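You operate a simulated robot arm through the tools that you are given. There is no shell and no other tool.

The job below is to be done with a simulated robot arm. You get a single attempt, and the scene is never put back.

JOB
Wrap the order on the card on the slide plate and lay it on the empty end of the bench.
Fine: bloom and paper as printed, paper from the rack; foot up before the sides; one band; both wings open; card stays.

Only the result counts: the job must be done as asked and must still hold three seconds after the hand-in. Knocking over, shifting, dropping, spilling or breaking anything else fails it.

ROBOT AND FRAMES
A 7-joint arm with a two-finger parallel gripper, fixed in place. Base frame: the origin is at the foot of the arm, x ahead of it, y to its left, z up; the work surface is at about z = 0.851. Lengths are in m, angles in degrees, forces in N, time in s.
Its first joint turns from -166.0 to 166.0 degrees. Payload 4.4 kg.
The tool frame sits at the grasp point between the pads (the TCP): z along the fingers, y along the line on which they close. The tips reach 0.023 m beyond it. The gripper opens to 0.094 m. The fingers are 0.038 m wide and 0.01 m thick; the gripper's body (0.054 by 0.096 m) begins 0.039 m behind the TCP.
Orientation is told as [roll, pitch, yaw] about the base's x, y, z axes, in that order, counted from this pose: with the fingers straight down and closing along the base's y, the tool's x points along the base's -x, its y along +y and its z along -z.

CONTROLS
- The arm moves only by the tool play_rows. Its argument "motion" is a list of rows, each an object of numbers (a shift or turn left out is 0, a gripper value left out holds the last): "x", "y", "z": the shift along the base's x, y, z in cm; "wx", "wy", "wz": the turn, a rotation vector about the base's x, y, z in degrees; "gripper": the gripper command, from -1 (shut) to 1 (fully open), values between in proportion. In form: [{"x": .., "y": .., "z": .., "wx": .., "wy": .., "wz": .., "gripper": ..}, ...]. A call has 1 to 20 rows; each row shifts and turns the commanded pose from where the row before left it. A row lasts 0.2 s, in which the tool goes at most 0.05 m and 8.6 degrees; a call with a longer step from one row to the next is refused whole, and so is a gripper value outside its range. A pose out of reach is approached as far as the arm can. The call stops where the force on the tool passes 40 N (or 10 N more than at its start, if that is more) or the arm is blocked; 0.2 s more then pass. The fingers move at their own pace (about 0.072 m/s each) and stop on an object; they squeeze with about 41 N. The grip force told is the motor's: it shows also when the fingers shut on nothing. Time passes only in rows, and 0.2 s behind the last, so rows that do not move let the fingers close. The reply holds the time, the measured pose of the TCP, the force on the tool along the base axes, the opening and the grip force, in the units named above and with some noise, with the torque about the TCP (base axes, N m) and any sound that the robot's microphone picked up.
- Cameras (640 x 400 px; columns grow to the right, rows downward): "scene" is fixed at [0.0576, -0.4907, 1.4656]; the picture's right is [0.70, -0.71, 0.00], its down [-0.27, -0.27, -0.92] and it looks along [0.66, 0.65, -0.38] (base axes); focal length 369 px, centre (320, 200). "wrist" rides on the gripper at [0.086, 0.016, -0.074] in the tool frame; the picture's right is [-0.18, 0.98, 0.00], its down [-0.58, -0.11, -0.81] and it looks along [-0.79, -0.15, 0.59] (tool axes); focal length 243 px, centre (320, 200). There is no depth. A picture from a camera that has moved, and an enlarged one, comes with that camera's place and axes in the base frame and with its lens. The place of the scene camera against the robot may be out by one fixed shift of up to 0.018 m in any direction.
- grab_frame(camera): a new picture of that camera. No time passes.
- zoom(camera, box): a new picture of the part [left, top, right, bottom] of that camera's present view, enlarged. No time passes.
- finish_job(): hands the job in; it is judged then, once.

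Nothing tells you positions but the pictures and the camera data. Unless the task says otherwise, let go and move clear before handing in.

The tools are called after "Request:" as name(argument=value, ...) on one line, values as JSON. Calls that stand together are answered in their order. play_rows: Moves the arm, as the interface text tells. Its arguments: {"type":"object","properties":{"motion":{"type":"array","items":{"type":"object","properties":{"x":{"type":"number"},"y":{"type":"number"},"z":{"type":"number"},"wx":{"type":"number"},"wy":{"type":"number"},"wz":{"type":"number"},"gripper":{"type":"number"}}}}},"required":["motion"]} The other tools are called the same way: grab_frame (camera) takes a picture; zoom (camera, box) takes an enlarged picture of a part of a camera's view; finish_job () hands the job in.

At the start:

```text
time_s: 0.0
tool_pos: [0.7464, 0.1853, 1.1717]
orientation: [0.1, 0.0, 0.0]
force: [-0.3, 0.4, 0.9]
moment: [0.02, 0.0, 0.03]
width: 0.0941
grip_force: 0.0
```

scene: 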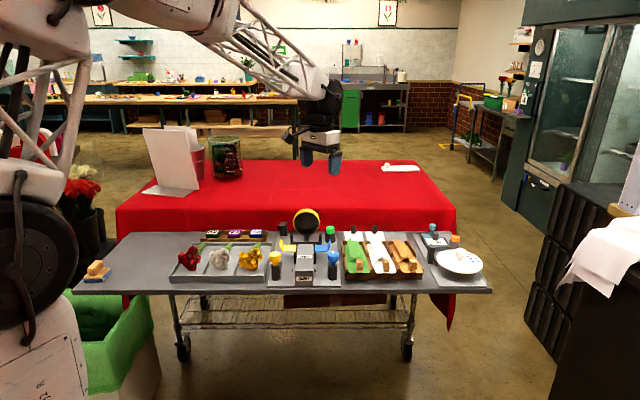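
wrist: 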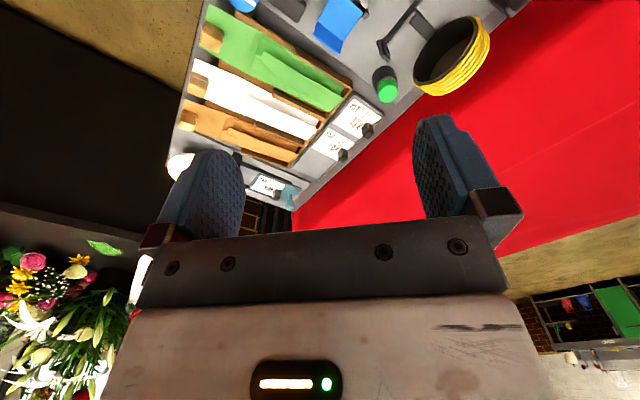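

I see a bench with flowers in a tray, a central fixture with coloured knobs, a rack of papers, and a slide plate with a card. I'll zoom in on each part before I move anything.

Request:
zoom(camera="scene", box=[160, 200, 340, 300])

Request:
zoom(camera="scene", box=[260, 200, 360, 290])

Request:
zoom(camera="scene", box=[330, 215, 490, 295])

Request:
zoom(camera="scene", box=[410, 215, 490, 285])

Request:
zoom(camera="scene", box=[70, 220, 200, 300])

Request:
zoom(camera="wrist", box=[160, 0, 500, 220])

```text
3.56 times, centred on (250, 250) of scene
camera zoom: at [0.0576, -0.4907, 1.4656], right [0.7, -0.71, 0.0], down [-0.27, -0.27, -0.92], along [0.66, 0.65, -0.38], focal length 1312 px, centre (569, 22)
```

zoom: 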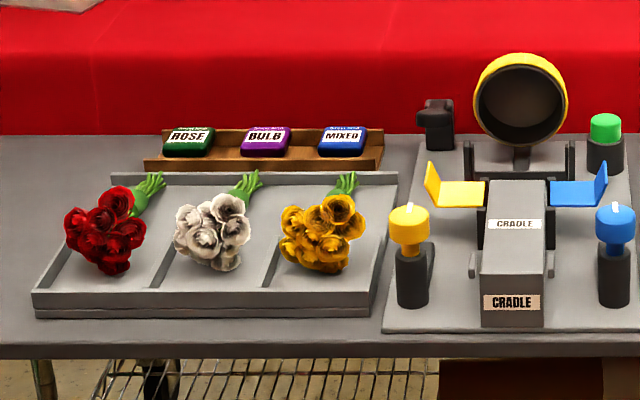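

```text
4.44 times, centred on (310, 245) of scene
camera zoom: at [0.0576, -0.4907, 1.4656], right [0.7, -0.71, 0.0], down [-0.27, -0.27, -0.92], along [0.66, 0.65, -0.38], focal length 1640 px, centre (364, 0)
```

zoom: 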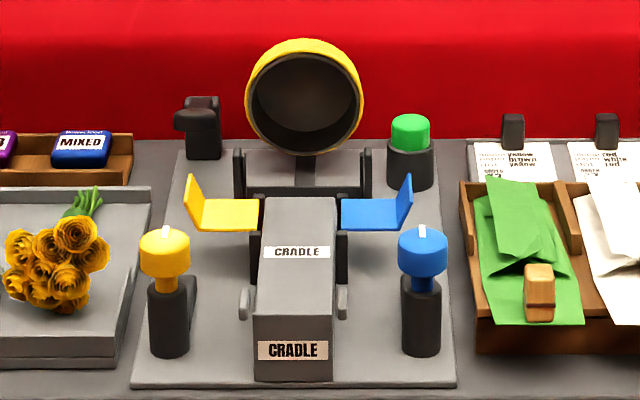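

```text
4.00 times, centred on (410, 255) of scene
camera zoom: at [0.0576, -0.4907, 1.4656], right [0.7, -0.71, 0.0], down [-0.27, -0.27, -0.92], along [0.66, 0.65, -0.38], focal length 1476 px, centre (-40, -20)
```

zoom: 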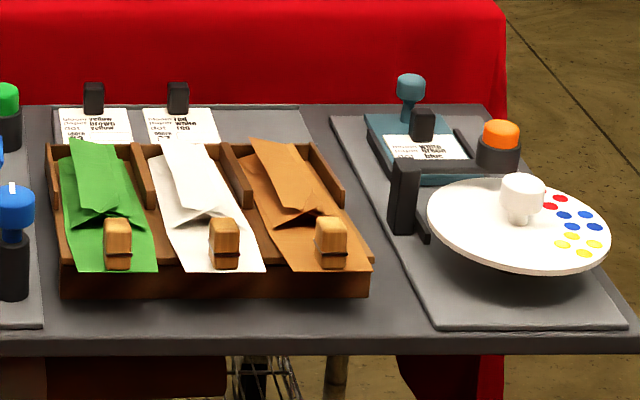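

```text
5.71 times, centred on (450, 250) of scene
camera zoom: at [0.0576, -0.4907, 1.4656], right [0.7, -0.71, 0.0], down [-0.27, -0.27, -0.92], along [0.66, 0.65, -0.38], focal length 2108 px, centre (-423, -86)
```

zoom: 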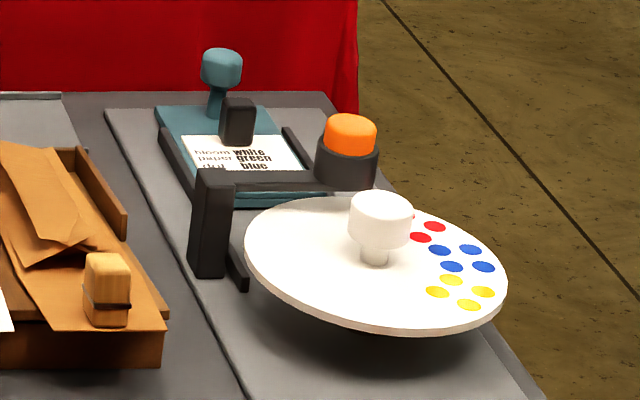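

```text
4.92 times, centred on (135, 260) of scene
camera zoom: at [0.0576, -0.4907, 1.4656], right [0.7, -0.71, 0.0], down [-0.27, -0.27, -0.92], along [0.66, 0.65, -0.38], focal length 1816 px, centre (1231, -95)
```

zoom: 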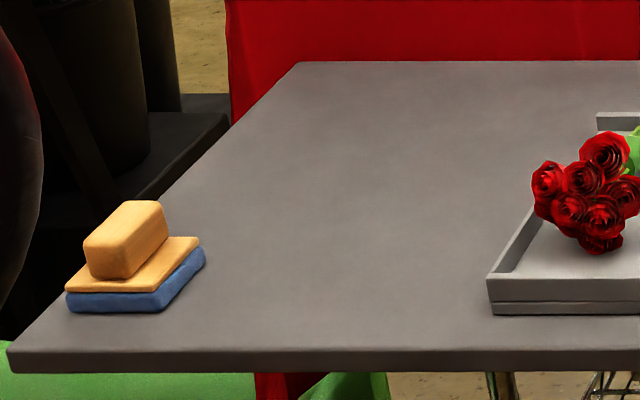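

```text
1.82 times, centred on (330, 110) of wrist
camera zoom: at [0.6597, 0.2025, 1.246], right [0.18, 0.98, 0.0], down [0.58, -0.11, 0.81], along [0.79, -0.15, -0.59], focal length 441 px, centre (302, 364)
```

zoom: 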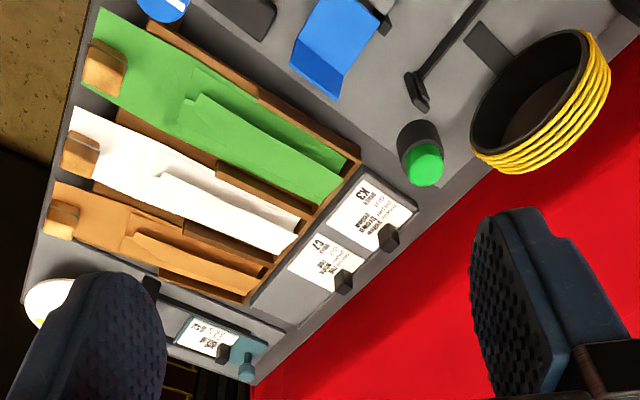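

The card seems to read bloom white, paper green, plus a dot line. The bench runs diagonally, so I'll turn the tool 45° to face it and pull back to look at the cradle fixture and the cards with the wrist camera.

Request:
play_rows(motion=[{"x": -3, "y": -2, "wz": 7.5}, {"x": -3, "y": -2, "wz": 7.5}, {"x": -3, "y": -2, "wz": 7.5}, {"x": -3, "y": -2, "wz": 7.5}, {"x": -3, "y": -2, "wz": 7.5}, {"x": -3, "y": -2, "wz": 7.5}])

Request:
grab_frame(camera="wrist")

Request:
grab_frame(camera="scene")

```text
time_s: 1.4
tool_pos: [0.566, 0.0676, 1.1697]
orientation: [0.0, 0.0, 45.1]
force: [-0.6, 0.1, 0.8]
moment: [0.0, 0.03, 0.04]
width: 0.0942
grip_force: 0.1
```

```text
taken
camera wrist: at [0.4933, 0.0175, 1.2456], right [-0.57, 0.82, 0.0], down [0.49, 0.34, 0.81], along [0.66, 0.46, -0.59], focal length 243 px, centre (320, 200)
```

wrist: 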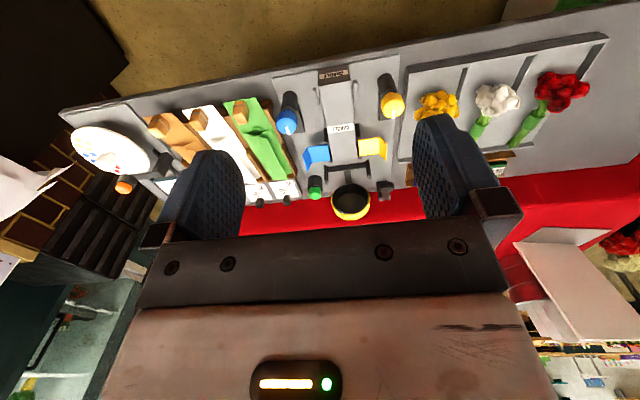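

```text
taken
```

scene: 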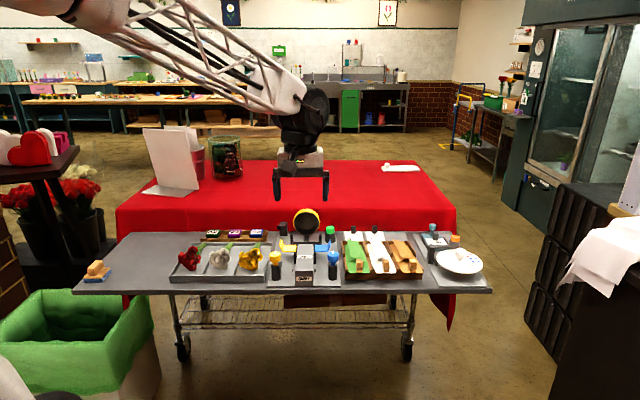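

The wrist picture is upside down, but it shows the fixture, rack and cards well. I'll zoom in on those parts.

Request:
zoom(camera="wrist", box=[260, 55, 420, 225])

Request:
zoom(camera="wrist", box=[60, 100, 200, 210])

Request:
zoom(camera="wrist", box=[130, 80, 320, 215])

Request:
zoom(camera="wrist", box=[400, 30, 620, 190])

Request:
zoom(camera="scene", box=[428, 224, 468, 250])

Request:
zoom(camera="scene", box=[280, 205, 340, 245])

```text
2.35 times, centred on (340, 140) of wrist
camera zoom: at [0.4933, 0.0175, 1.2456], right [-0.57, 0.82, 0.0], down [0.49, 0.34, 0.81], along [0.66, 0.46, -0.59], focal length 571 px, centre (273, 341)
```

zoom: 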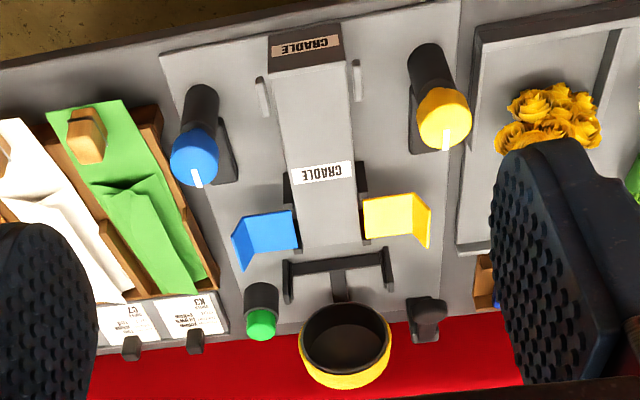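

```text
3.64 times, centred on (130, 155) of wrist
camera zoom: at [0.4933, 0.0175, 1.2456], right [-0.57, 0.82, 0.0], down [0.49, 0.34, 0.81], along [0.66, 0.46, -0.59], focal length 882 px, centre (1011, 364)
```

zoom: 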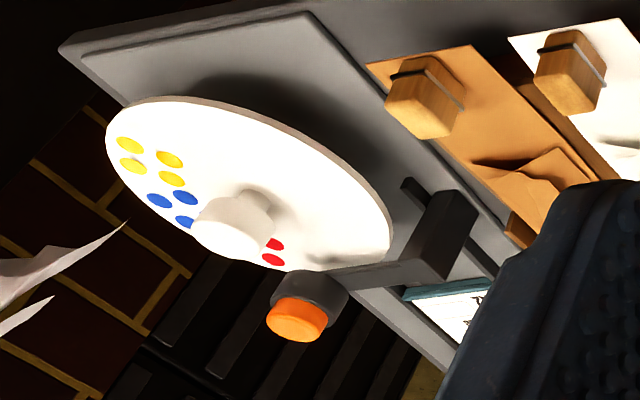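

```text
2.96 times, centred on (225, 148) of wrist
camera zoom: at [0.4933, 0.0175, 1.2456], right [-0.57, 0.82, 0.0], down [0.49, 0.34, 0.81], along [0.66, 0.46, -0.59], focal length 719 px, centre (602, 356)
```

zoom: 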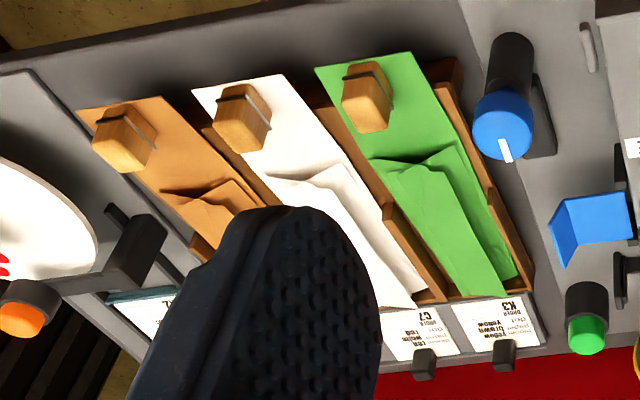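

```text
2.50 times, centred on (510, 110) of wrist
camera zoom: at [0.4933, 0.0175, 1.2456], right [-0.57, 0.82, 0.0], down [0.49, 0.34, 0.81], along [0.66, 0.46, -0.59], focal length 606 px, centre (-155, 425)
```

zoom: 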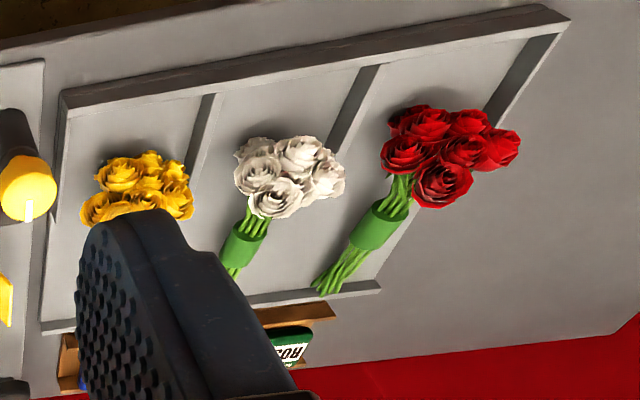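

```text
15.38 times, centred on (448, 237) of scene
camera zoom: at [0.0576, -0.4907, 1.4656], right [0.7, -0.71, 0.0], down [-0.27, -0.27, -0.92], along [0.66, 0.65, -0.38], focal length 5676 px, centre (-1649, -369)
```

zoom: 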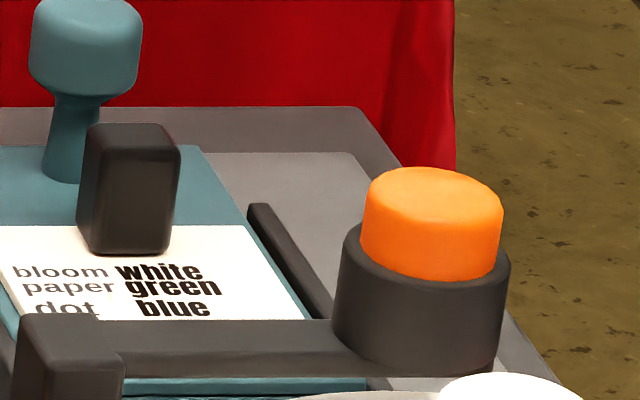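

```text
10.00 times, centred on (310, 225) of scene
camera zoom: at [0.0576, -0.4907, 1.4656], right [0.7, -0.71, 0.0], down [-0.27, -0.27, -0.92], along [0.66, 0.65, -0.38], focal length 3689 px, centre (420, -50)
```

zoom: 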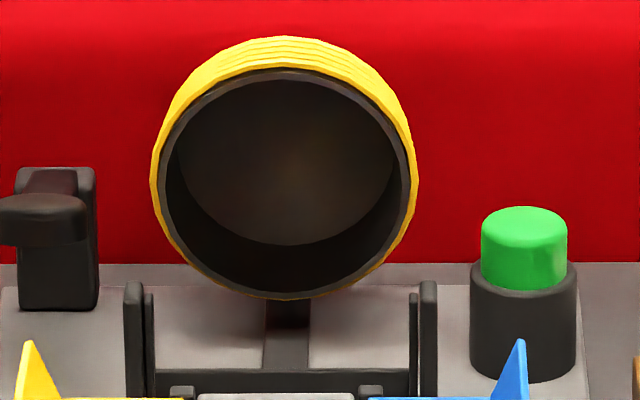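

The order reads bloom white, paper green, dot blue. I need to understand the fixture better (the knobs, wings, tube with bands and H-frame), so I'll go in closer and lower, with a slight extra yaw to straighten the view.

Request:
play_rows(motion=[{"x": 1, "y": 1, "z": -3, "wz": 5}, {"x": 1, "y": 1, "z": -3, "wz": 5}, {"x": 1, "y": 1, "z": -3}, {"x": 0.5, "y": 0.5, "z": -2}])

Request:
grab_frame(camera="wrist")

Request:
zoom(camera="wrist", box=[200, 0, 460, 180])

```text
time_s: 2.4
tool_pos: [0.6027, 0.1027, 1.06]
orientation: [0.0, 0.0, 55.0]
force: [-0.2, -0.2, -0.8]
moment: [0.02, -0.01, 0.01]
width: 0.094
grip_force: 0.0
```

```text
taken
camera wrist: at [0.5393, 0.0415, 1.135], right [-0.7, 0.71, 0.0], down [0.42, 0.41, 0.81], along [0.58, 0.56, -0.59], focal length 243 px, centre (320, 200)
```

wrist: 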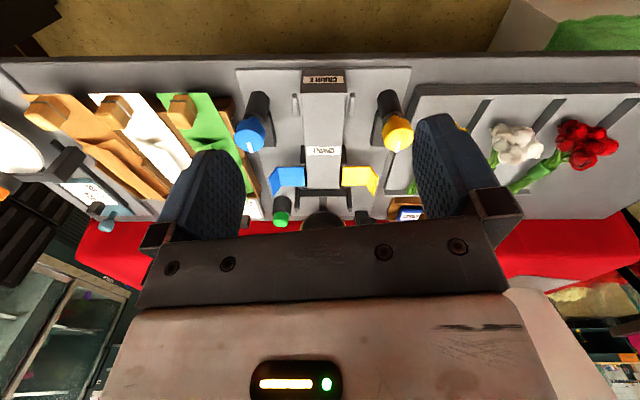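

```text
2.22 times, centred on (330, 90) of wrist
camera zoom: at [0.5393, 0.0415, 1.135], right [-0.7, 0.71, 0.0], down [0.42, 0.41, 0.81], along [0.58, 0.56, -0.59], focal length 539 px, centre (298, 444)
```

zoom: 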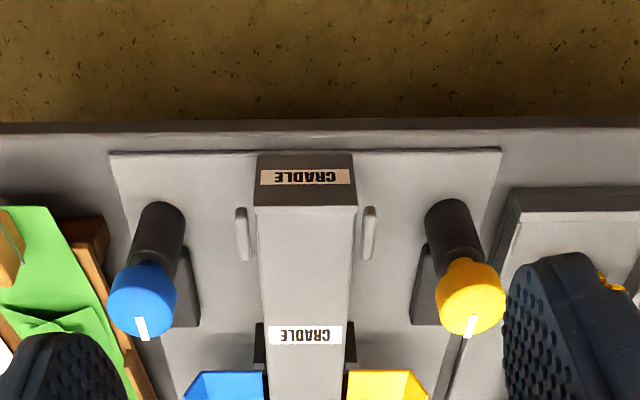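

The knobs with white marks look like rotary knobs on posts, colour-matched to the wings. Next I'll view the fixture from its left side, from above the flower tray.

Request:
play_rows(motion=[{"z": 2, "wz": -7.5}, {"z": 2, "wz": -7.5}, {"x": -0.7, "y": 3.6, "wz": -7.5}, {"x": -0.7, "y": 3.6, "wz": -7.5}, {"x": -0.7, "y": 3.6, "wz": -7.5}, {"x": -0.7, "y": 3.6, "wz": -7.5}, {"x": -0.7, "y": 3.6, "wz": -7.5}, {"x": -0.7, "y": 3.6, "wz": -7.5}, {"x": -0.7, "y": 3.6, "wz": -7.5}, {"x": -0.7, "y": 3.6, "wz": -7.5}, {"x": -0.7, "y": 3.6, "wz": -7.5}, {"x": -0.7, "y": 3.6, "wz": -7.5}])

Request:
grab_frame(camera="wrist")

Request:
zoom(camera="wrist", box=[200, 60, 460, 220])

```text
time_s: 5.0
tool_pos: [0.5326, 0.459, 1.1013]
orientation: [0.0, 0.0, -35.1]
force: [0.9, -0.2, 0.4]
moment: [-0.02, -0.01, 0.0]
width: 0.0941
grip_force: 0.1
```

```text
taken
camera wrist: at [0.4716, 0.5228, 1.1758], right [0.72, 0.7, 0.0], down [0.41, -0.42, 0.81], along [0.56, -0.58, -0.59], focal length 243 px, centre (320, 200)
```

wrist: 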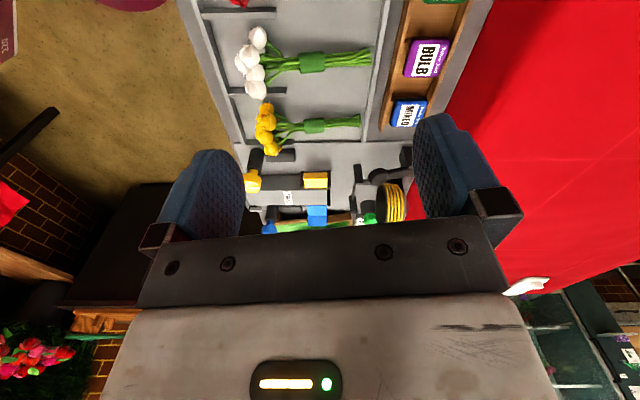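

```text
2.46 times, centred on (330, 140) of wrist
camera zoom: at [0.4716, 0.5228, 1.1758], right [0.72, 0.7, 0.0], down [0.41, -0.42, 0.81], along [0.56, -0.58, -0.59], focal length 597 px, centre (295, 348)
```

zoom: 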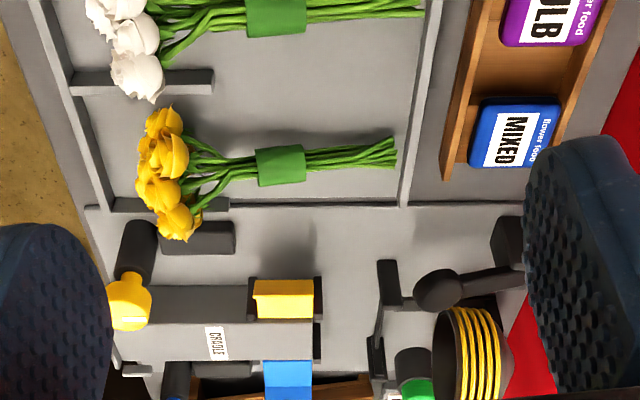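

The tube carries four yellow bands, and there is a lever handle beside it. I'll get closer and tilt the tool for a flatter view.

Request:
play_rows(motion=[{"x": 2, "y": -2, "z": -1.5, "wx": -4.9, "wy": -4.9}, {"x": 2, "y": -2, "z": -1.5, "wx": -4.9, "wy": -4.9}, {"x": 2, "y": -2, "z": -1.5, "wx": -4.9, "wy": -4.9}])

Request:
grab_frame(camera="wrist")

Request:
zoom(camera="wrist", box=[200, 40, 460, 200])

Request:
zoom(camera="wrist", box=[320, 90, 440, 220])

```text
time_s: 5.8
tool_pos: [0.5918, 0.4007, 1.055]
orientation: [-3.7, -20.5, -34.3]
force: [-0.8, -0.1, 0.4]
moment: [-0.01, -0.01, -0.01]
width: 0.0942
grip_force: 0.1
```

```text
taken
camera wrist: at [0.5155, 0.4787, 1.0937], right [0.71, 0.7, 0.0], down [0.18, -0.19, 0.96], along [0.68, -0.69, -0.27], focal length 243 px, centre (320, 200)
```

wrist: 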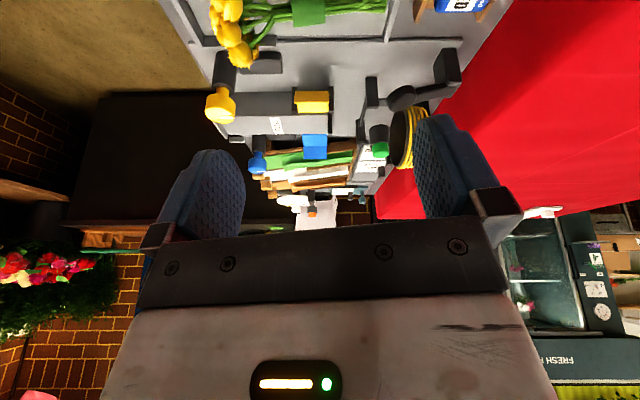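

```text
2.46 times, centred on (330, 120) of wrist
camera zoom: at [0.5155, 0.4787, 1.0937], right [0.71, 0.7, 0.0], down [0.18, -0.19, 0.96], along [0.68, -0.69, -0.27], focal length 597 px, centre (295, 397)
```

zoom: 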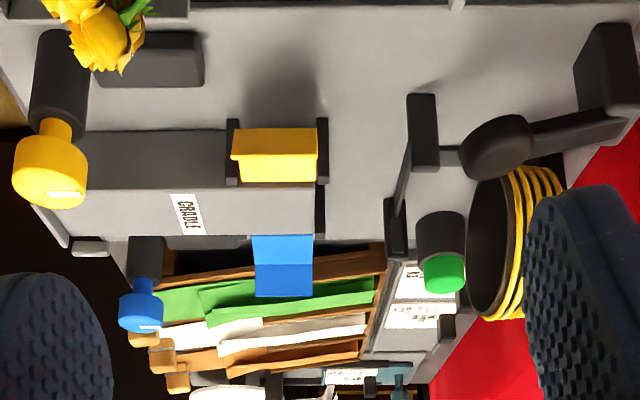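

```text
3.08 times, centred on (380, 155) of wrist
camera zoom: at [0.5155, 0.4787, 1.0937], right [0.71, 0.7, 0.0], down [0.18, -0.19, 0.96], along [0.68, -0.69, -0.27], focal length 746 px, centre (135, 338)
```

zoom: 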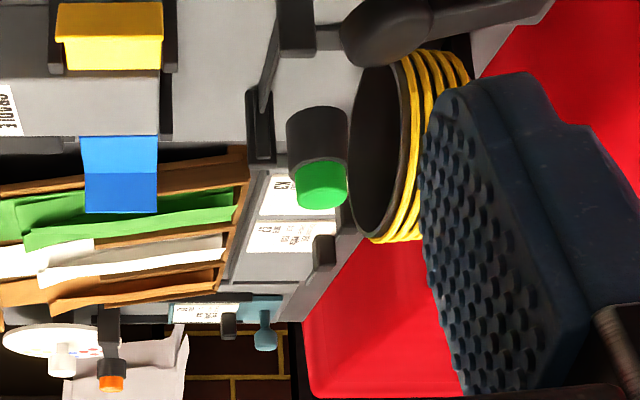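

There's a lever with a round head beside the tube, a crossbar between two uprights behind the cradle, and a green button. I'll swing round to look from the right-hand side.

Request:
play_rows(motion=[{"z": 3, "wx": 4.9, "wy": 4.9}, {"z": 3, "wx": 4.9, "wy": 4.9}, {"z": 3, "wx": 4.9, "wy": 4.9}, {"x": 1, "y": -2, "wz": 8}, {"x": 2, "y": -2, "wz": 8}, {"x": 2, "y": -2, "wz": 8}, {"x": 2, "y": -2, "wz": 8}, {"x": 2, "y": -2, "wz": 8}, {"x": 2, "y": -2, "wz": 8}, {"x": 2, "y": -2, "wz": 8}, {"x": 2, "y": -2, "wz": 8}, {"x": 2, "y": -2, "wz": 8}, {"x": 2, "y": -2, "wz": 8}, {"x": 2, "y": -2, "wz": 8}])

Request:
grab_frame(camera="wrist")

Request:
zoom(camera="wrist", box=[200, 0, 460, 200])

```text
time_s: 8.8
tool_pos: [0.7996, 0.1814, 1.1472]
orientation: [0.0, 0.0, 53.2]
force: [-0.4, -0.9, 0.7]
moment: [-0.04, 0.02, -0.03]
width: 0.0938
grip_force: 0.0
```

```text
taken
camera wrist: at [0.7349, 0.1228, 1.2211], right [-0.68, 0.74, 0.0], down [0.44, 0.4, 0.81], along [0.59, 0.55, -0.59], focal length 243 px, centre (320, 200)
```

wrist: 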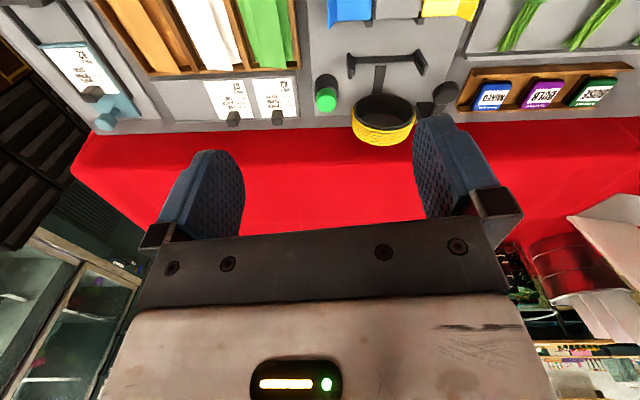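

```text
2.00 times, centred on (330, 100) of wrist
camera zoom: at [0.7349, 0.1228, 1.2211], right [-0.68, 0.74, 0.0], down [0.44, 0.4, 0.81], along [0.59, 0.55, -0.59], focal length 485 px, centre (300, 400)
```

zoom: 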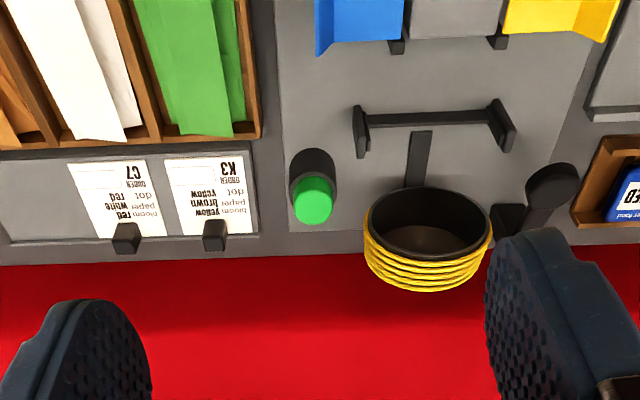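

Now I can see the rail under the tube, the crossbar gate and the lever head. I'll continue to the right-side view.

Request:
play_rows(motion=[{"x": 1, "y": -1, "wz": 8}, {"x": 1, "y": -1, "wz": 8}, {"x": 1, "y": -1, "wz": 8}, {"x": 1, "y": -1, "wz": 8}, {"x": 1, "y": -1, "wz": 8}, {"x": 1, "y": -1, "wz": 8}, {"x": 1, "y": -1, "wz": 8}, {"x": 1, "y": -1, "wz": 8}, {"x": 1, "y": -1, "wz": 8}, {"x": 1, "y": -1, "z": -2, "wz": 8}, {"z": -2, "wz": 8}])

Request:
grab_frame(camera="wrist")

Request:
zoom(camera="wrist", box=[200, 30, 460, 220])

```text
time_s: 11.2
tool_pos: [0.9024, 0.0793, 1.1067]
orientation: [0.0, 0.0, 141.1]
force: [0.6, 0.6, 0.3]
moment: [0.03, 0.03, -0.02]
width: 0.094
grip_force: 0.1
```

```text
taken
camera wrist: at [0.9596, 0.0138, 1.1811], right [-0.76, -0.65, 0.0], down [-0.39, 0.45, 0.81], along [-0.52, 0.61, -0.59], focal length 243 px, centre (320, 200)
```

wrist: 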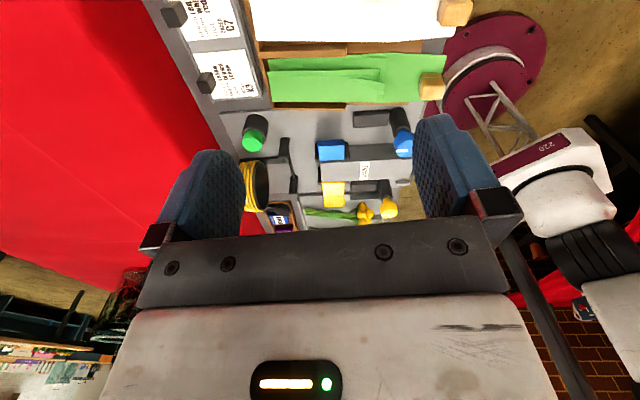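

```text
2.11 times, centred on (330, 125) of wrist
camera zoom: at [0.9596, 0.0138, 1.1811], right [-0.76, -0.65, 0.0], down [-0.39, 0.45, 0.81], along [-0.52, 0.61, -0.59], focal length 511 px, centre (299, 358)
```

zoom: 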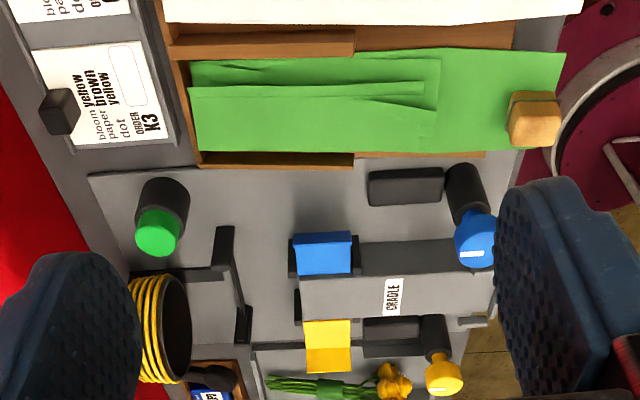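

From these views the cradle runs front to back at s≈0.35 (s being distance along the bench), with top z≈0.896, and the rail-mounted band tube sits behind it. I'll swing back to the front and low, for close-ups of the paper's block, the knobs and the lever.

Request:
play_rows(motion=[{"x": -2.3, "y": -0.6, "wz": -8}, {"x": -2.3, "y": -0.6, "wz": -8}, {"x": -2.3, "y": -0.6, "wz": -8}, {"x": -2.3, "y": -0.6, "wz": -8}, {"x": -2.3, "y": -0.6, "wz": -8}, {"x": -2.3, "y": -0.6, "wz": -8}, {"x": -2.3, "y": -0.6, "wz": -8}, {"x": -2.3, "y": -0.6, "wz": -8}, {"x": -2.3, "y": -0.6, "wz": -8}, {"x": -2.3, "y": -0.6, "wz": -8}, {"x": -2.3, "y": -0.6, "z": -3, "wz": -6}, {"x": -1, "y": -0.6, "z": -3}, {"z": -3}])

Request:
grab_frame(camera="wrist")

Request:
zoom(camera="wrist", box=[220, 20, 440, 220])

Request:
zoom(camera="wrist", box=[110, 0, 270, 140])

```text
time_s: 14.0
tool_pos: [0.6382, 0.0079, 1.0165]
orientation: [-0.1, 0.0, 55.0]
force: [0.1, 0.2, 0.7]
moment: [0.02, 0.0, 0.0]
width: 0.094
grip_force: 0.0
```

```text
taken
camera wrist: at [0.5744, -0.0535, 1.0916], right [-0.7, 0.71, 0.0], down [0.42, 0.41, 0.81], along [0.58, 0.56, -0.59], focal length 243 px, centre (320, 200)
```

wrist: 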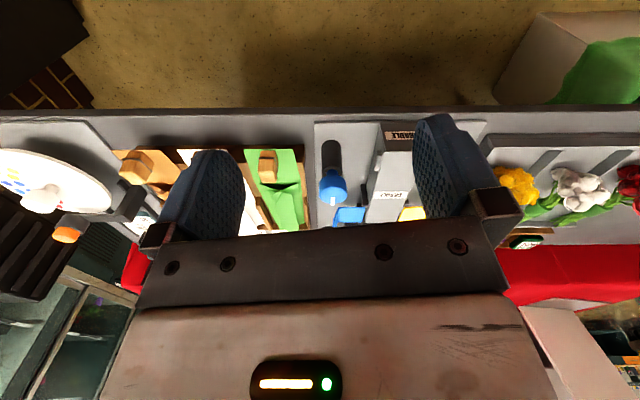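

```text
2.00 times, centred on (330, 120) of wrist
camera zoom: at [0.5744, -0.0535, 1.0916], right [-0.7, 0.71, 0.0], down [0.42, 0.41, 0.81], along [0.58, 0.56, -0.59], focal length 485 px, centre (300, 360)
```

zoom: 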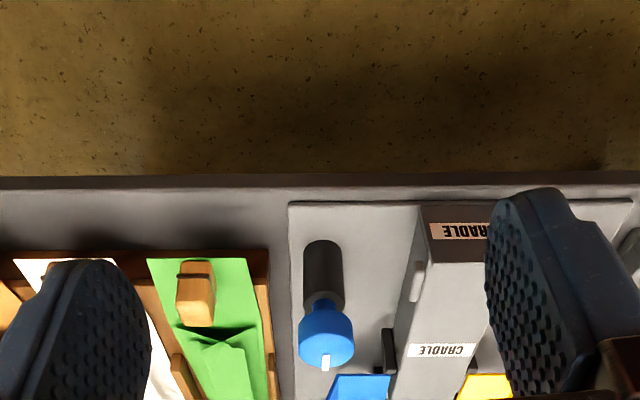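

```text
2.86 times, centred on (190, 70) of wrist
camera zoom: at [0.5744, -0.0535, 1.0916], right [-0.7, 0.71, 0.0], down [0.42, 0.41, 0.81], along [0.58, 0.56, -0.59], focal length 693 px, centre (691, 571)
```

zoom: 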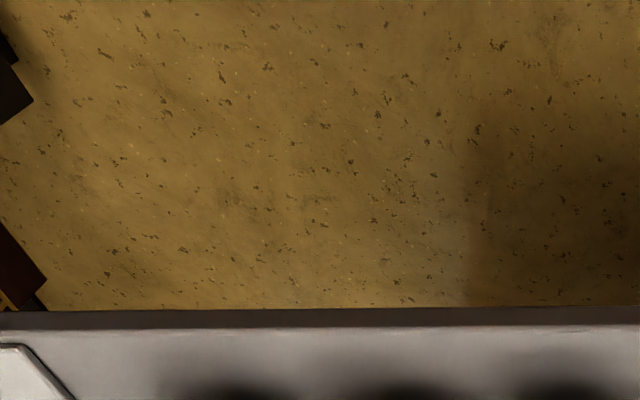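

I need finer close-ups of the block, the knobs and the lever from the fixed camera.

Request:
zoom(camera="scene", box=[340, 235, 390, 280])

Request:
zoom(camera="scene", box=[265, 235, 345, 290])

Request:
zoom(camera="scene", box=[270, 215, 310, 250])

Request:
zoom(camera="scene", box=[195, 235, 245, 285])

```text
8.89 times, centred on (365, 258) of scene
camera zoom: at [0.0576, -0.4907, 1.4656], right [0.7, -0.71, 0.0], down [-0.27, -0.27, -0.92], along [0.66, 0.65, -0.38], focal length 3280 px, centre (-80, -311)
```

zoom: 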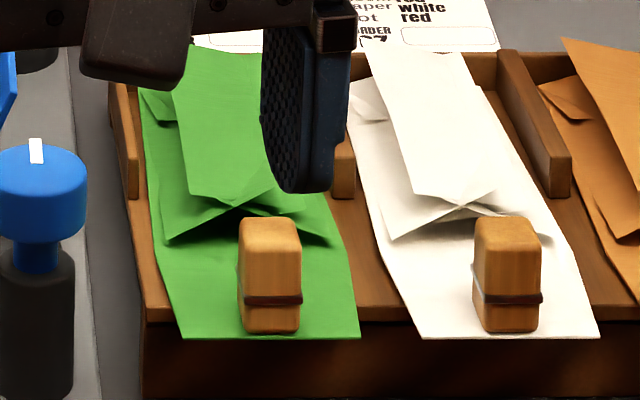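

```text
7.27 times, centred on (305, 262) of scene
camera zoom: at [0.0576, -0.4907, 1.4656], right [0.7, -0.71, 0.0], down [-0.27, -0.27, -0.92], along [0.66, 0.65, -0.38], focal length 2683 px, centre (429, -254)
```

zoom: 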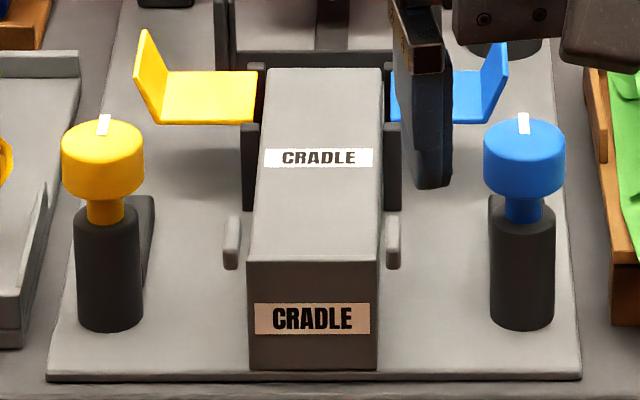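

```text
11.43 times, centred on (290, 232) of scene
camera zoom: at [0.0576, -0.4907, 1.4656], right [0.7, -0.71, 0.0], down [-0.27, -0.27, -0.92], along [0.66, 0.65, -0.38], focal length 4216 px, centre (663, -171)
```

zoom: 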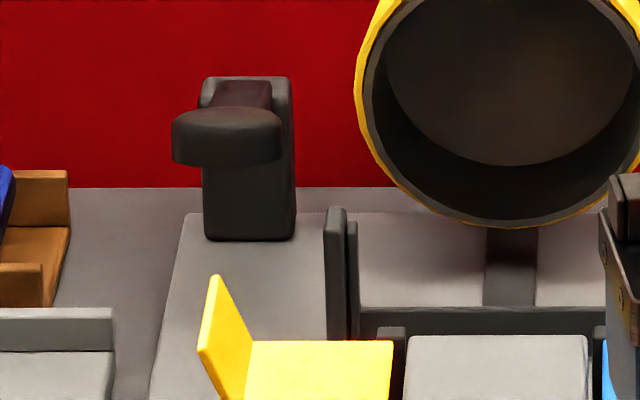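

```text
8.00 times, centred on (220, 260) of scene
camera zoom: at [0.0576, -0.4907, 1.4656], right [0.7, -0.71, 0.0], down [-0.27, -0.27, -0.92], along [0.66, 0.65, -0.38], focal length 2952 px, centre (1120, -280)
```

zoom: 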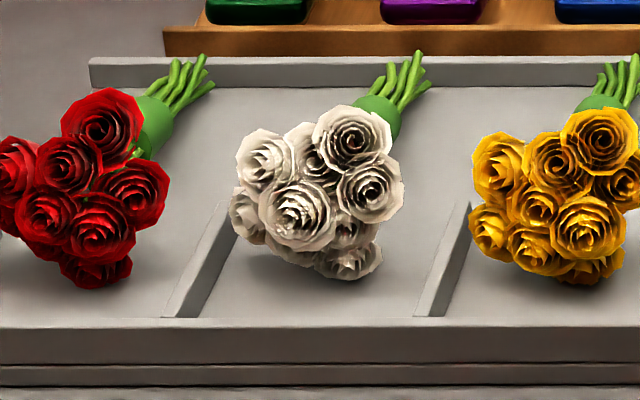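

The pedal-like lever (a disc pad on an arm) and the U-shaped gate need a closer look from above, so I'll move over the back of the fixture at a safe height.

Request:
play_rows(motion=[{"z": 4}, {"z": 4}, {"x": 1.9, "y": 4}, {"x": 1.9, "y": 4}, {"x": 1.9, "y": 4}, {"x": 1.9, "y": 4}, {"x": 1.9, "y": 4}, {"x": 1.9, "y": 4}, {"x": 1.9, "y": 4}, {"z": -3}, {"z": -2}])

Request:
grab_frame(camera="wrist")

Request:
zoom(camera="wrist", box=[220, 0, 440, 180])

Request:
grab_frame(camera="scene")

```text
time_s: 16.4
tool_pos: [0.7707, 0.2899, 1.0456]
orientation: [0.0, 0.1, 55.0]
force: [-0.6, 0.3, 0.3]
moment: [0.0, -0.01, -0.03]
width: 0.0942
grip_force: 0.2
```

```text
taken
camera wrist: at [0.7084, 0.2285, 1.1202], right [-0.7, 0.71, 0.0], down [0.42, 0.41, 0.81], along [0.58, 0.56, -0.59], focal length 243 px, centre (320, 200)
```

wrist: 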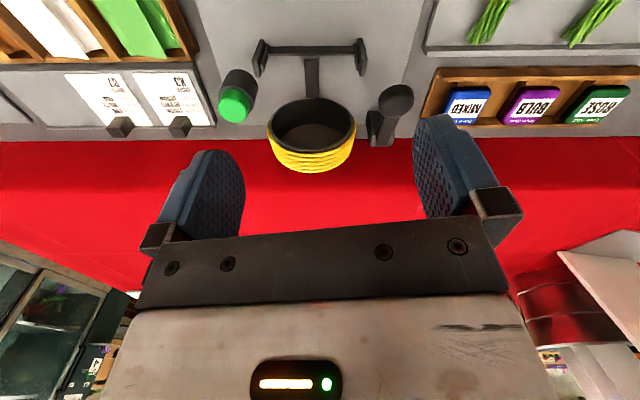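

```text
2.22 times, centred on (330, 90) of wrist
camera zoom: at [0.7084, 0.2285, 1.1202], right [-0.7, 0.71, 0.0], down [0.42, 0.41, 0.81], along [0.58, 0.56, -0.59], focal length 539 px, centre (298, 444)
```

zoom: 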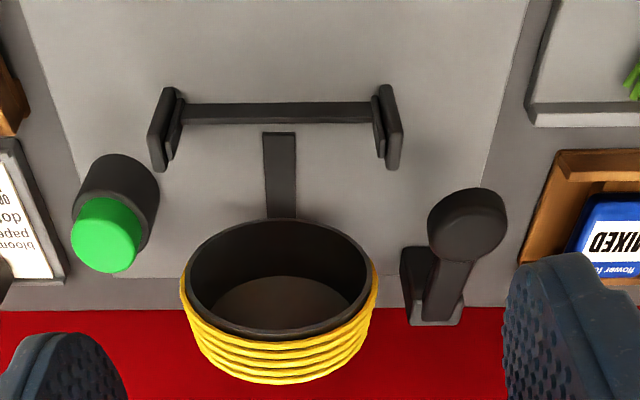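

```text
taken
```

scene: 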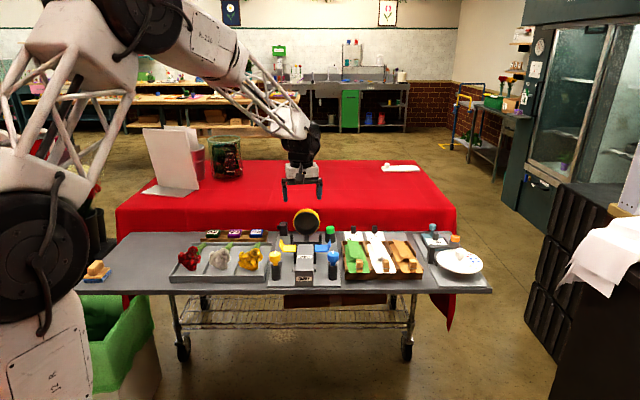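

I've measured the pedal pad at about (s 0.268, d 0.796, z 0.905), d being depth across the bench. The green button is at (0.432, 0.811, 0.888) and the low gate bar at d≈0.767. A partial press of the pedal, with nothing loaded, should show what it drives, so I'll turn the tool, shut it, and hover over the pad.

Request:
play_rows(motion=[{"z": 1, "wz": -8, "gripper": -1}, {"wz": -8}, {"wz": -8}, {"wz": -8}, {"wz": -8}, {"wz": -8}, {"wz": -8}, {"wz": -8}, {"wz": -8}, {"wz": -8}, {"wz": -8, "x": -0.6, "y": 2.3}, {"wz": -8, "x": -0.6, "y": 3}, {"wz": -4, "x": -0.6, "y": 3}, {}])

Request:
grab_frame(camera="wrist")

Request:
zoom(camera="scene", box=[250, 170, 350, 240])

```text
time_s: 19.4
tool_pos: [0.7543, 0.3729, 1.0568]
orientation: [0.0, 0.1, -45.1]
force: [0.0, 1.1, -0.4]
moment: [0.0, 0.02, 0.0]
width: 0.0003
grip_force: 41.1
```

```text
taken
camera wrist: at [0.7039, 0.4453, 1.132], right [0.83, 0.56, 0.0], down [0.33, -0.49, 0.81], along [0.45, -0.67, -0.59], focal length 243 px, centre (320, 200)
```

wrist: 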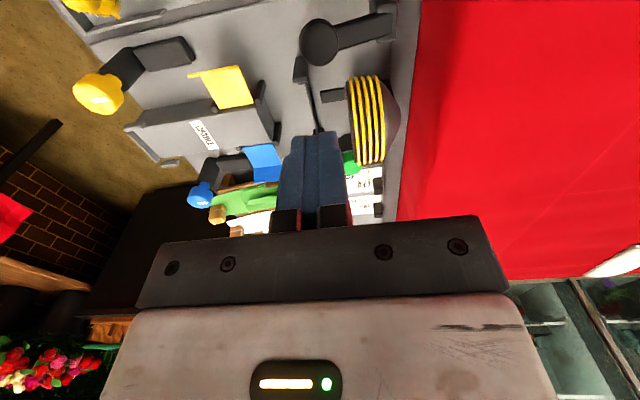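

```text
5.71 times, centred on (300, 205) of scene
camera zoom: at [0.0576, -0.4907, 1.4656], right [0.7, -0.71, 0.0], down [-0.27, -0.27, -0.92], along [0.66, 0.65, -0.38], focal length 2108 px, centre (434, 171)
```

zoom: 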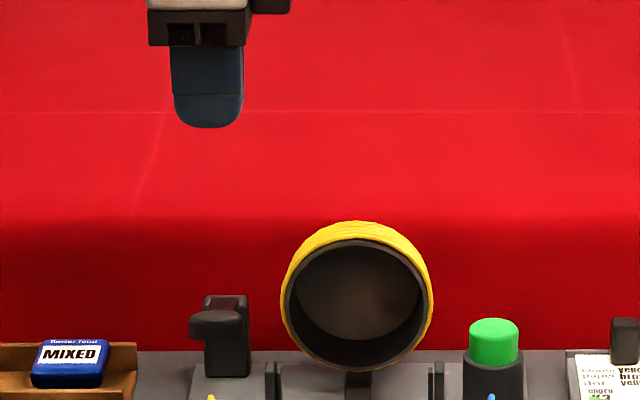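

The tool is right over the pad, as a check from this view confirms. I'll go down to just above it and then press gently in small steps.

Request:
play_rows(motion=[{"z": -4}, {"z": -4}, {"z": -3.5}, {"z": -0.5}, {"z": -0.5}, {"z": -0.3}])

Request:
zoom(camera="scene", box=[250, 190, 350, 260])

Request:
grab_frame(camera="wrist")

```text
time_s: 20.8
tool_pos: [0.7534, 0.3724, 0.9288]
orientation: [-0.1, 0.0, -45.0]
force: [-1.9, 0.3, 3.5]
moment: [-0.03, 0.08, -0.02]
width: 0.0
grip_force: 41.1
```

```text
5.71 times, centred on (300, 225) of scene
camera zoom: at [0.0576, -0.4907, 1.4656], right [0.7, -0.71, 0.0], down [-0.27, -0.27, -0.92], along [0.66, 0.65, -0.38], focal length 2108 px, centre (434, 57)
```

zoom: 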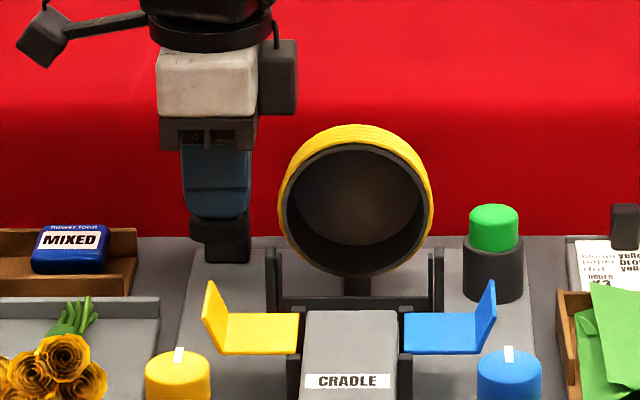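

```text
taken
camera wrist: at [0.7036, 0.445, 1.0033], right [0.83, 0.56, 0.0], down [0.33, -0.49, 0.81], along [0.46, -0.67, -0.59], focal length 243 px, centre (320, 200)
```

wrist: 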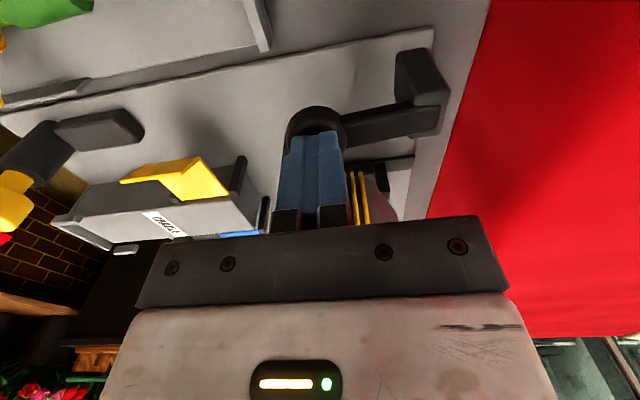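

I've made contact, at about 3.5 N. I'll press a little further and watch the gate and the tube.

Request:
play_rows(motion=[{"z": -0.3}, {"z": -0.3}])

Request:
zoom(camera="scene", box=[250, 190, 350, 260])

```text
time_s: 21.4
tool_pos: [0.7534, 0.372, 0.9224]
orientation: [0.0, 0.0, -45.1]
force: [-0.7, 0.4, 3.1]
moment: [0.0, 0.0, -0.02]
width: 0.0001
grip_force: 41.0
```

```text
5.71 times, centred on (300, 225) of scene
camera zoom: at [0.0576, -0.4907, 1.4656], right [0.7, -0.71, 0.0], down [-0.27, -0.27, -0.92], along [0.66, 0.65, -0.38], focal length 2108 px, centre (434, 57)
```

zoom: 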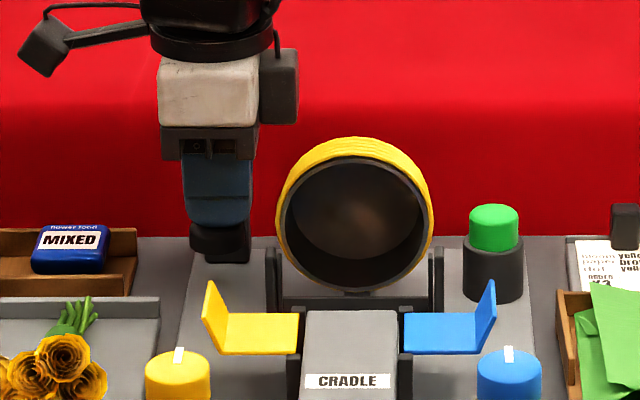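

The tube moved forward, so the pedal runs the band carriage. I'll release it now and check that the tube goes back.

Request:
play_rows(motion=[{"z": 0.6}, {"z": 2}, {"z": 4}, {"z": 4}, {"z": 2}])

Request:
zoom(camera="scene", box=[250, 190, 350, 260])

Request:
grab_frame(camera="wrist")

```text
time_s: 22.6
tool_pos: [0.7525, 0.3717, 1.0507]
orientation: [-0.1, 0.0, -45.0]
force: [-0.1, -0.4, 0.5]
moment: [0.03, 0.03, -0.02]
width: 0.0002
grip_force: 41.4
```

```text
5.71 times, centred on (300, 225) of scene
camera zoom: at [0.0576, -0.4907, 1.4656], right [0.7, -0.71, 0.0], down [-0.27, -0.27, -0.92], along [0.66, 0.65, -0.38], focal length 2108 px, centre (434, 57)
```

zoom: 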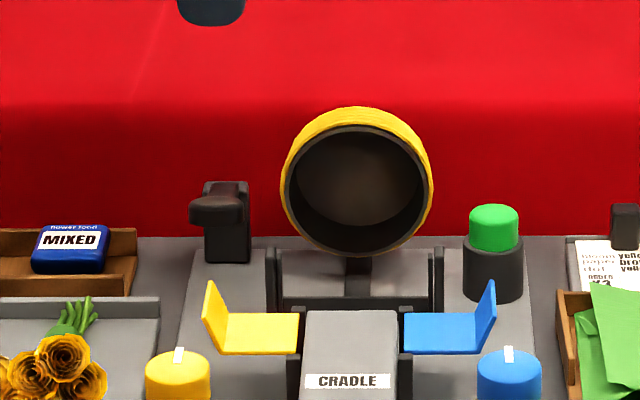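

```text
taken
camera wrist: at [0.7045, 0.4438, 1.1246], right [0.83, 0.56, 0.0], down [0.33, -0.49, 0.81], along [0.45, -0.67, -0.59], focal length 243 px, centre (320, 200)
```

wrist: 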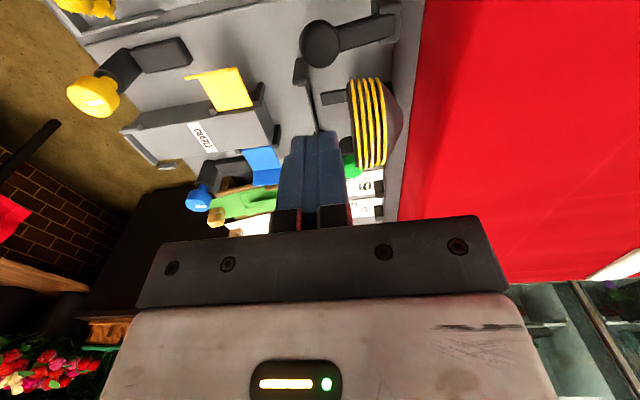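

Released, and the tube is back home, so the pedal pushes the band tube forward. By elimination the green button raises the foot gate and the knobs turn the wings. Next is the green paper: I'll turn to close along the bench and hover over its wooden block.

Request:
play_rows(motion=[{"z": 1.5, "wz": 7.5}, {"y": -2.7, "wz": 7.5}, {"y": -2.7, "wz": 7.5}, {"y": -2.7, "wz": 7.5}, {"y": -2.7, "wz": 7.5}, {"y": -2.7, "wz": 7.5}, {"y": -2.7, "wz": 7.5}, {"y": -2.7, "wz": 7.5}, {"y": -2.7, "wz": 7.5}, {"y": -2.7, "wz": 7.5}, {"y": -2.7, "wz": 7.5}, {"y": -2.7, "x": 0.5, "wz": 7.5, "gripper": 0.0}, {"y": -2.7, "x": 0.6}, {"z": -3}])

Request:
grab_frame(camera="wrist")

Request:
zoom(camera="wrist", box=[220, 20, 420, 180])

Request:
zoom(camera="scene", box=[310, 180, 420, 290])

```text
time_s: 25.6
tool_pos: [0.7651, 0.0473, 1.0348]
orientation: [-0.1, 0.0, 44.9]
force: [-0.2, 0.4, 0.6]
moment: [0.01, 0.02, 0.01]
width: 0.0469
grip_force: 0.0
```

```text
taken
camera wrist: at [0.6913, -0.0015, 1.1098], right [-0.57, 0.82, 0.0], down [0.49, 0.33, 0.81], along [0.67, 0.46, -0.59], focal length 243 px, centre (320, 200)
```

wrist: 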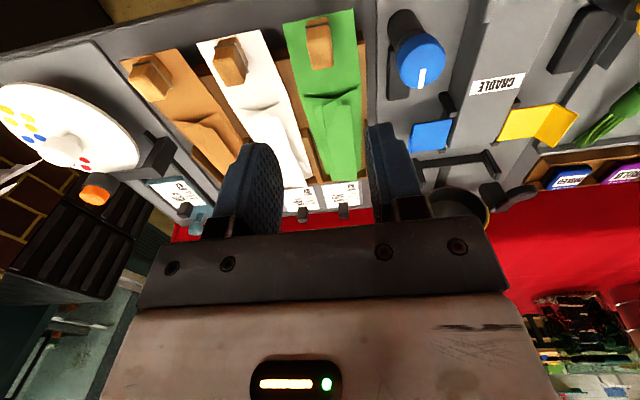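

```text
2.50 times, centred on (320, 100) of wrist
camera zoom: at [0.6913, -0.0015, 1.1098], right [-0.57, 0.82, 0.0], down [0.49, 0.33, 0.81], along [0.67, 0.46, -0.59], focal length 606 px, centre (320, 450)
```

zoom: 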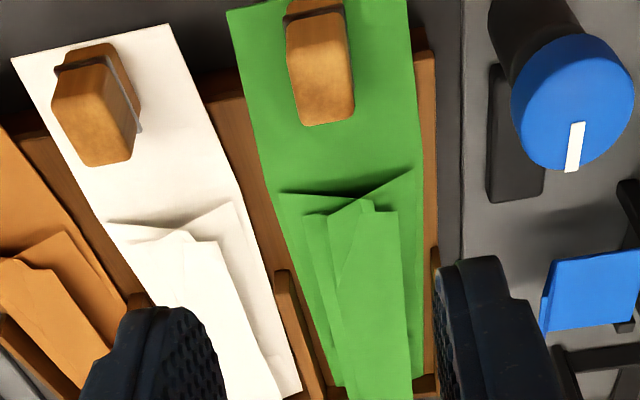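

```text
3.64 times, centred on (365, 235) of scene
camera zoom: at [0.0576, -0.4907, 1.4656], right [0.7, -0.71, 0.0], down [-0.27, -0.27, -0.92], along [0.66, 0.65, -0.38], focal length 1342 px, centre (156, 73)
```

zoom: 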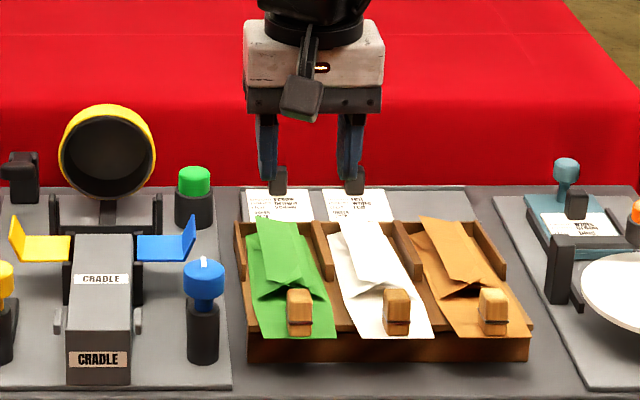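

The block appears at s≈0.505, d≈0.568, top z≈0.915. I'll correct the hover slightly, lower to just above it, and check before closing.

Request:
play_rows(motion=[{"x": -0.6, "y": -0.3, "z": -2}, {"z": -3}, {"z": -3}, {"z": -1.5}])

Request:
grab_frame(camera="wrist")

Request:
zoom(camera="scene", box=[330, 220, 400, 280])

```text
time_s: 26.6
tool_pos: [0.7573, 0.0441, 0.9394]
orientation: [0.0, 0.1, 45.0]
force: [0.2, -0.5, 0.2]
moment: [0.05, 0.03, 0.02]
width: 0.047
grip_force: 0.1
```

```text
taken
camera wrist: at [0.6855, -0.0047, 1.0126], right [-0.56, 0.83, 0.0], down [0.49, 0.33, 0.81], along [0.67, 0.46, -0.59], focal length 243 px, centre (320, 200)
```

wrist: 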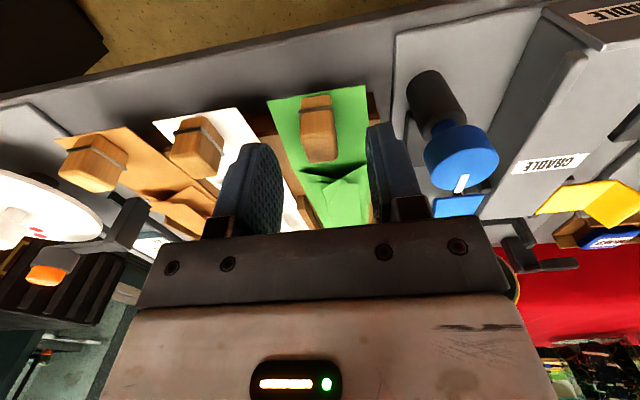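

```text
6.67 times, centred on (365, 250) of scene
camera zoom: at [0.0576, -0.4907, 1.4656], right [0.7, -0.71, 0.0], down [-0.27, -0.27, -0.92], along [0.66, 0.65, -0.38], focal length 2460 px, centre (20, -133)
```

zoom: 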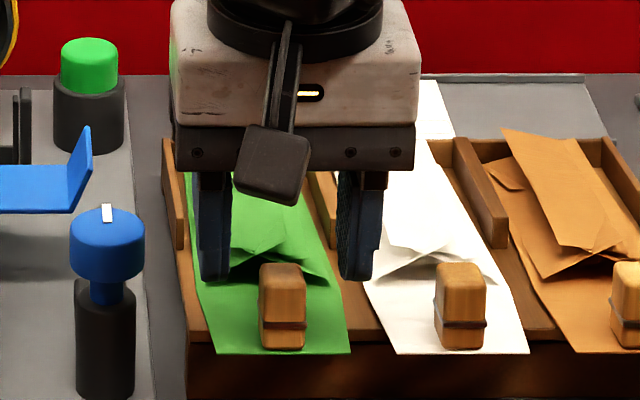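

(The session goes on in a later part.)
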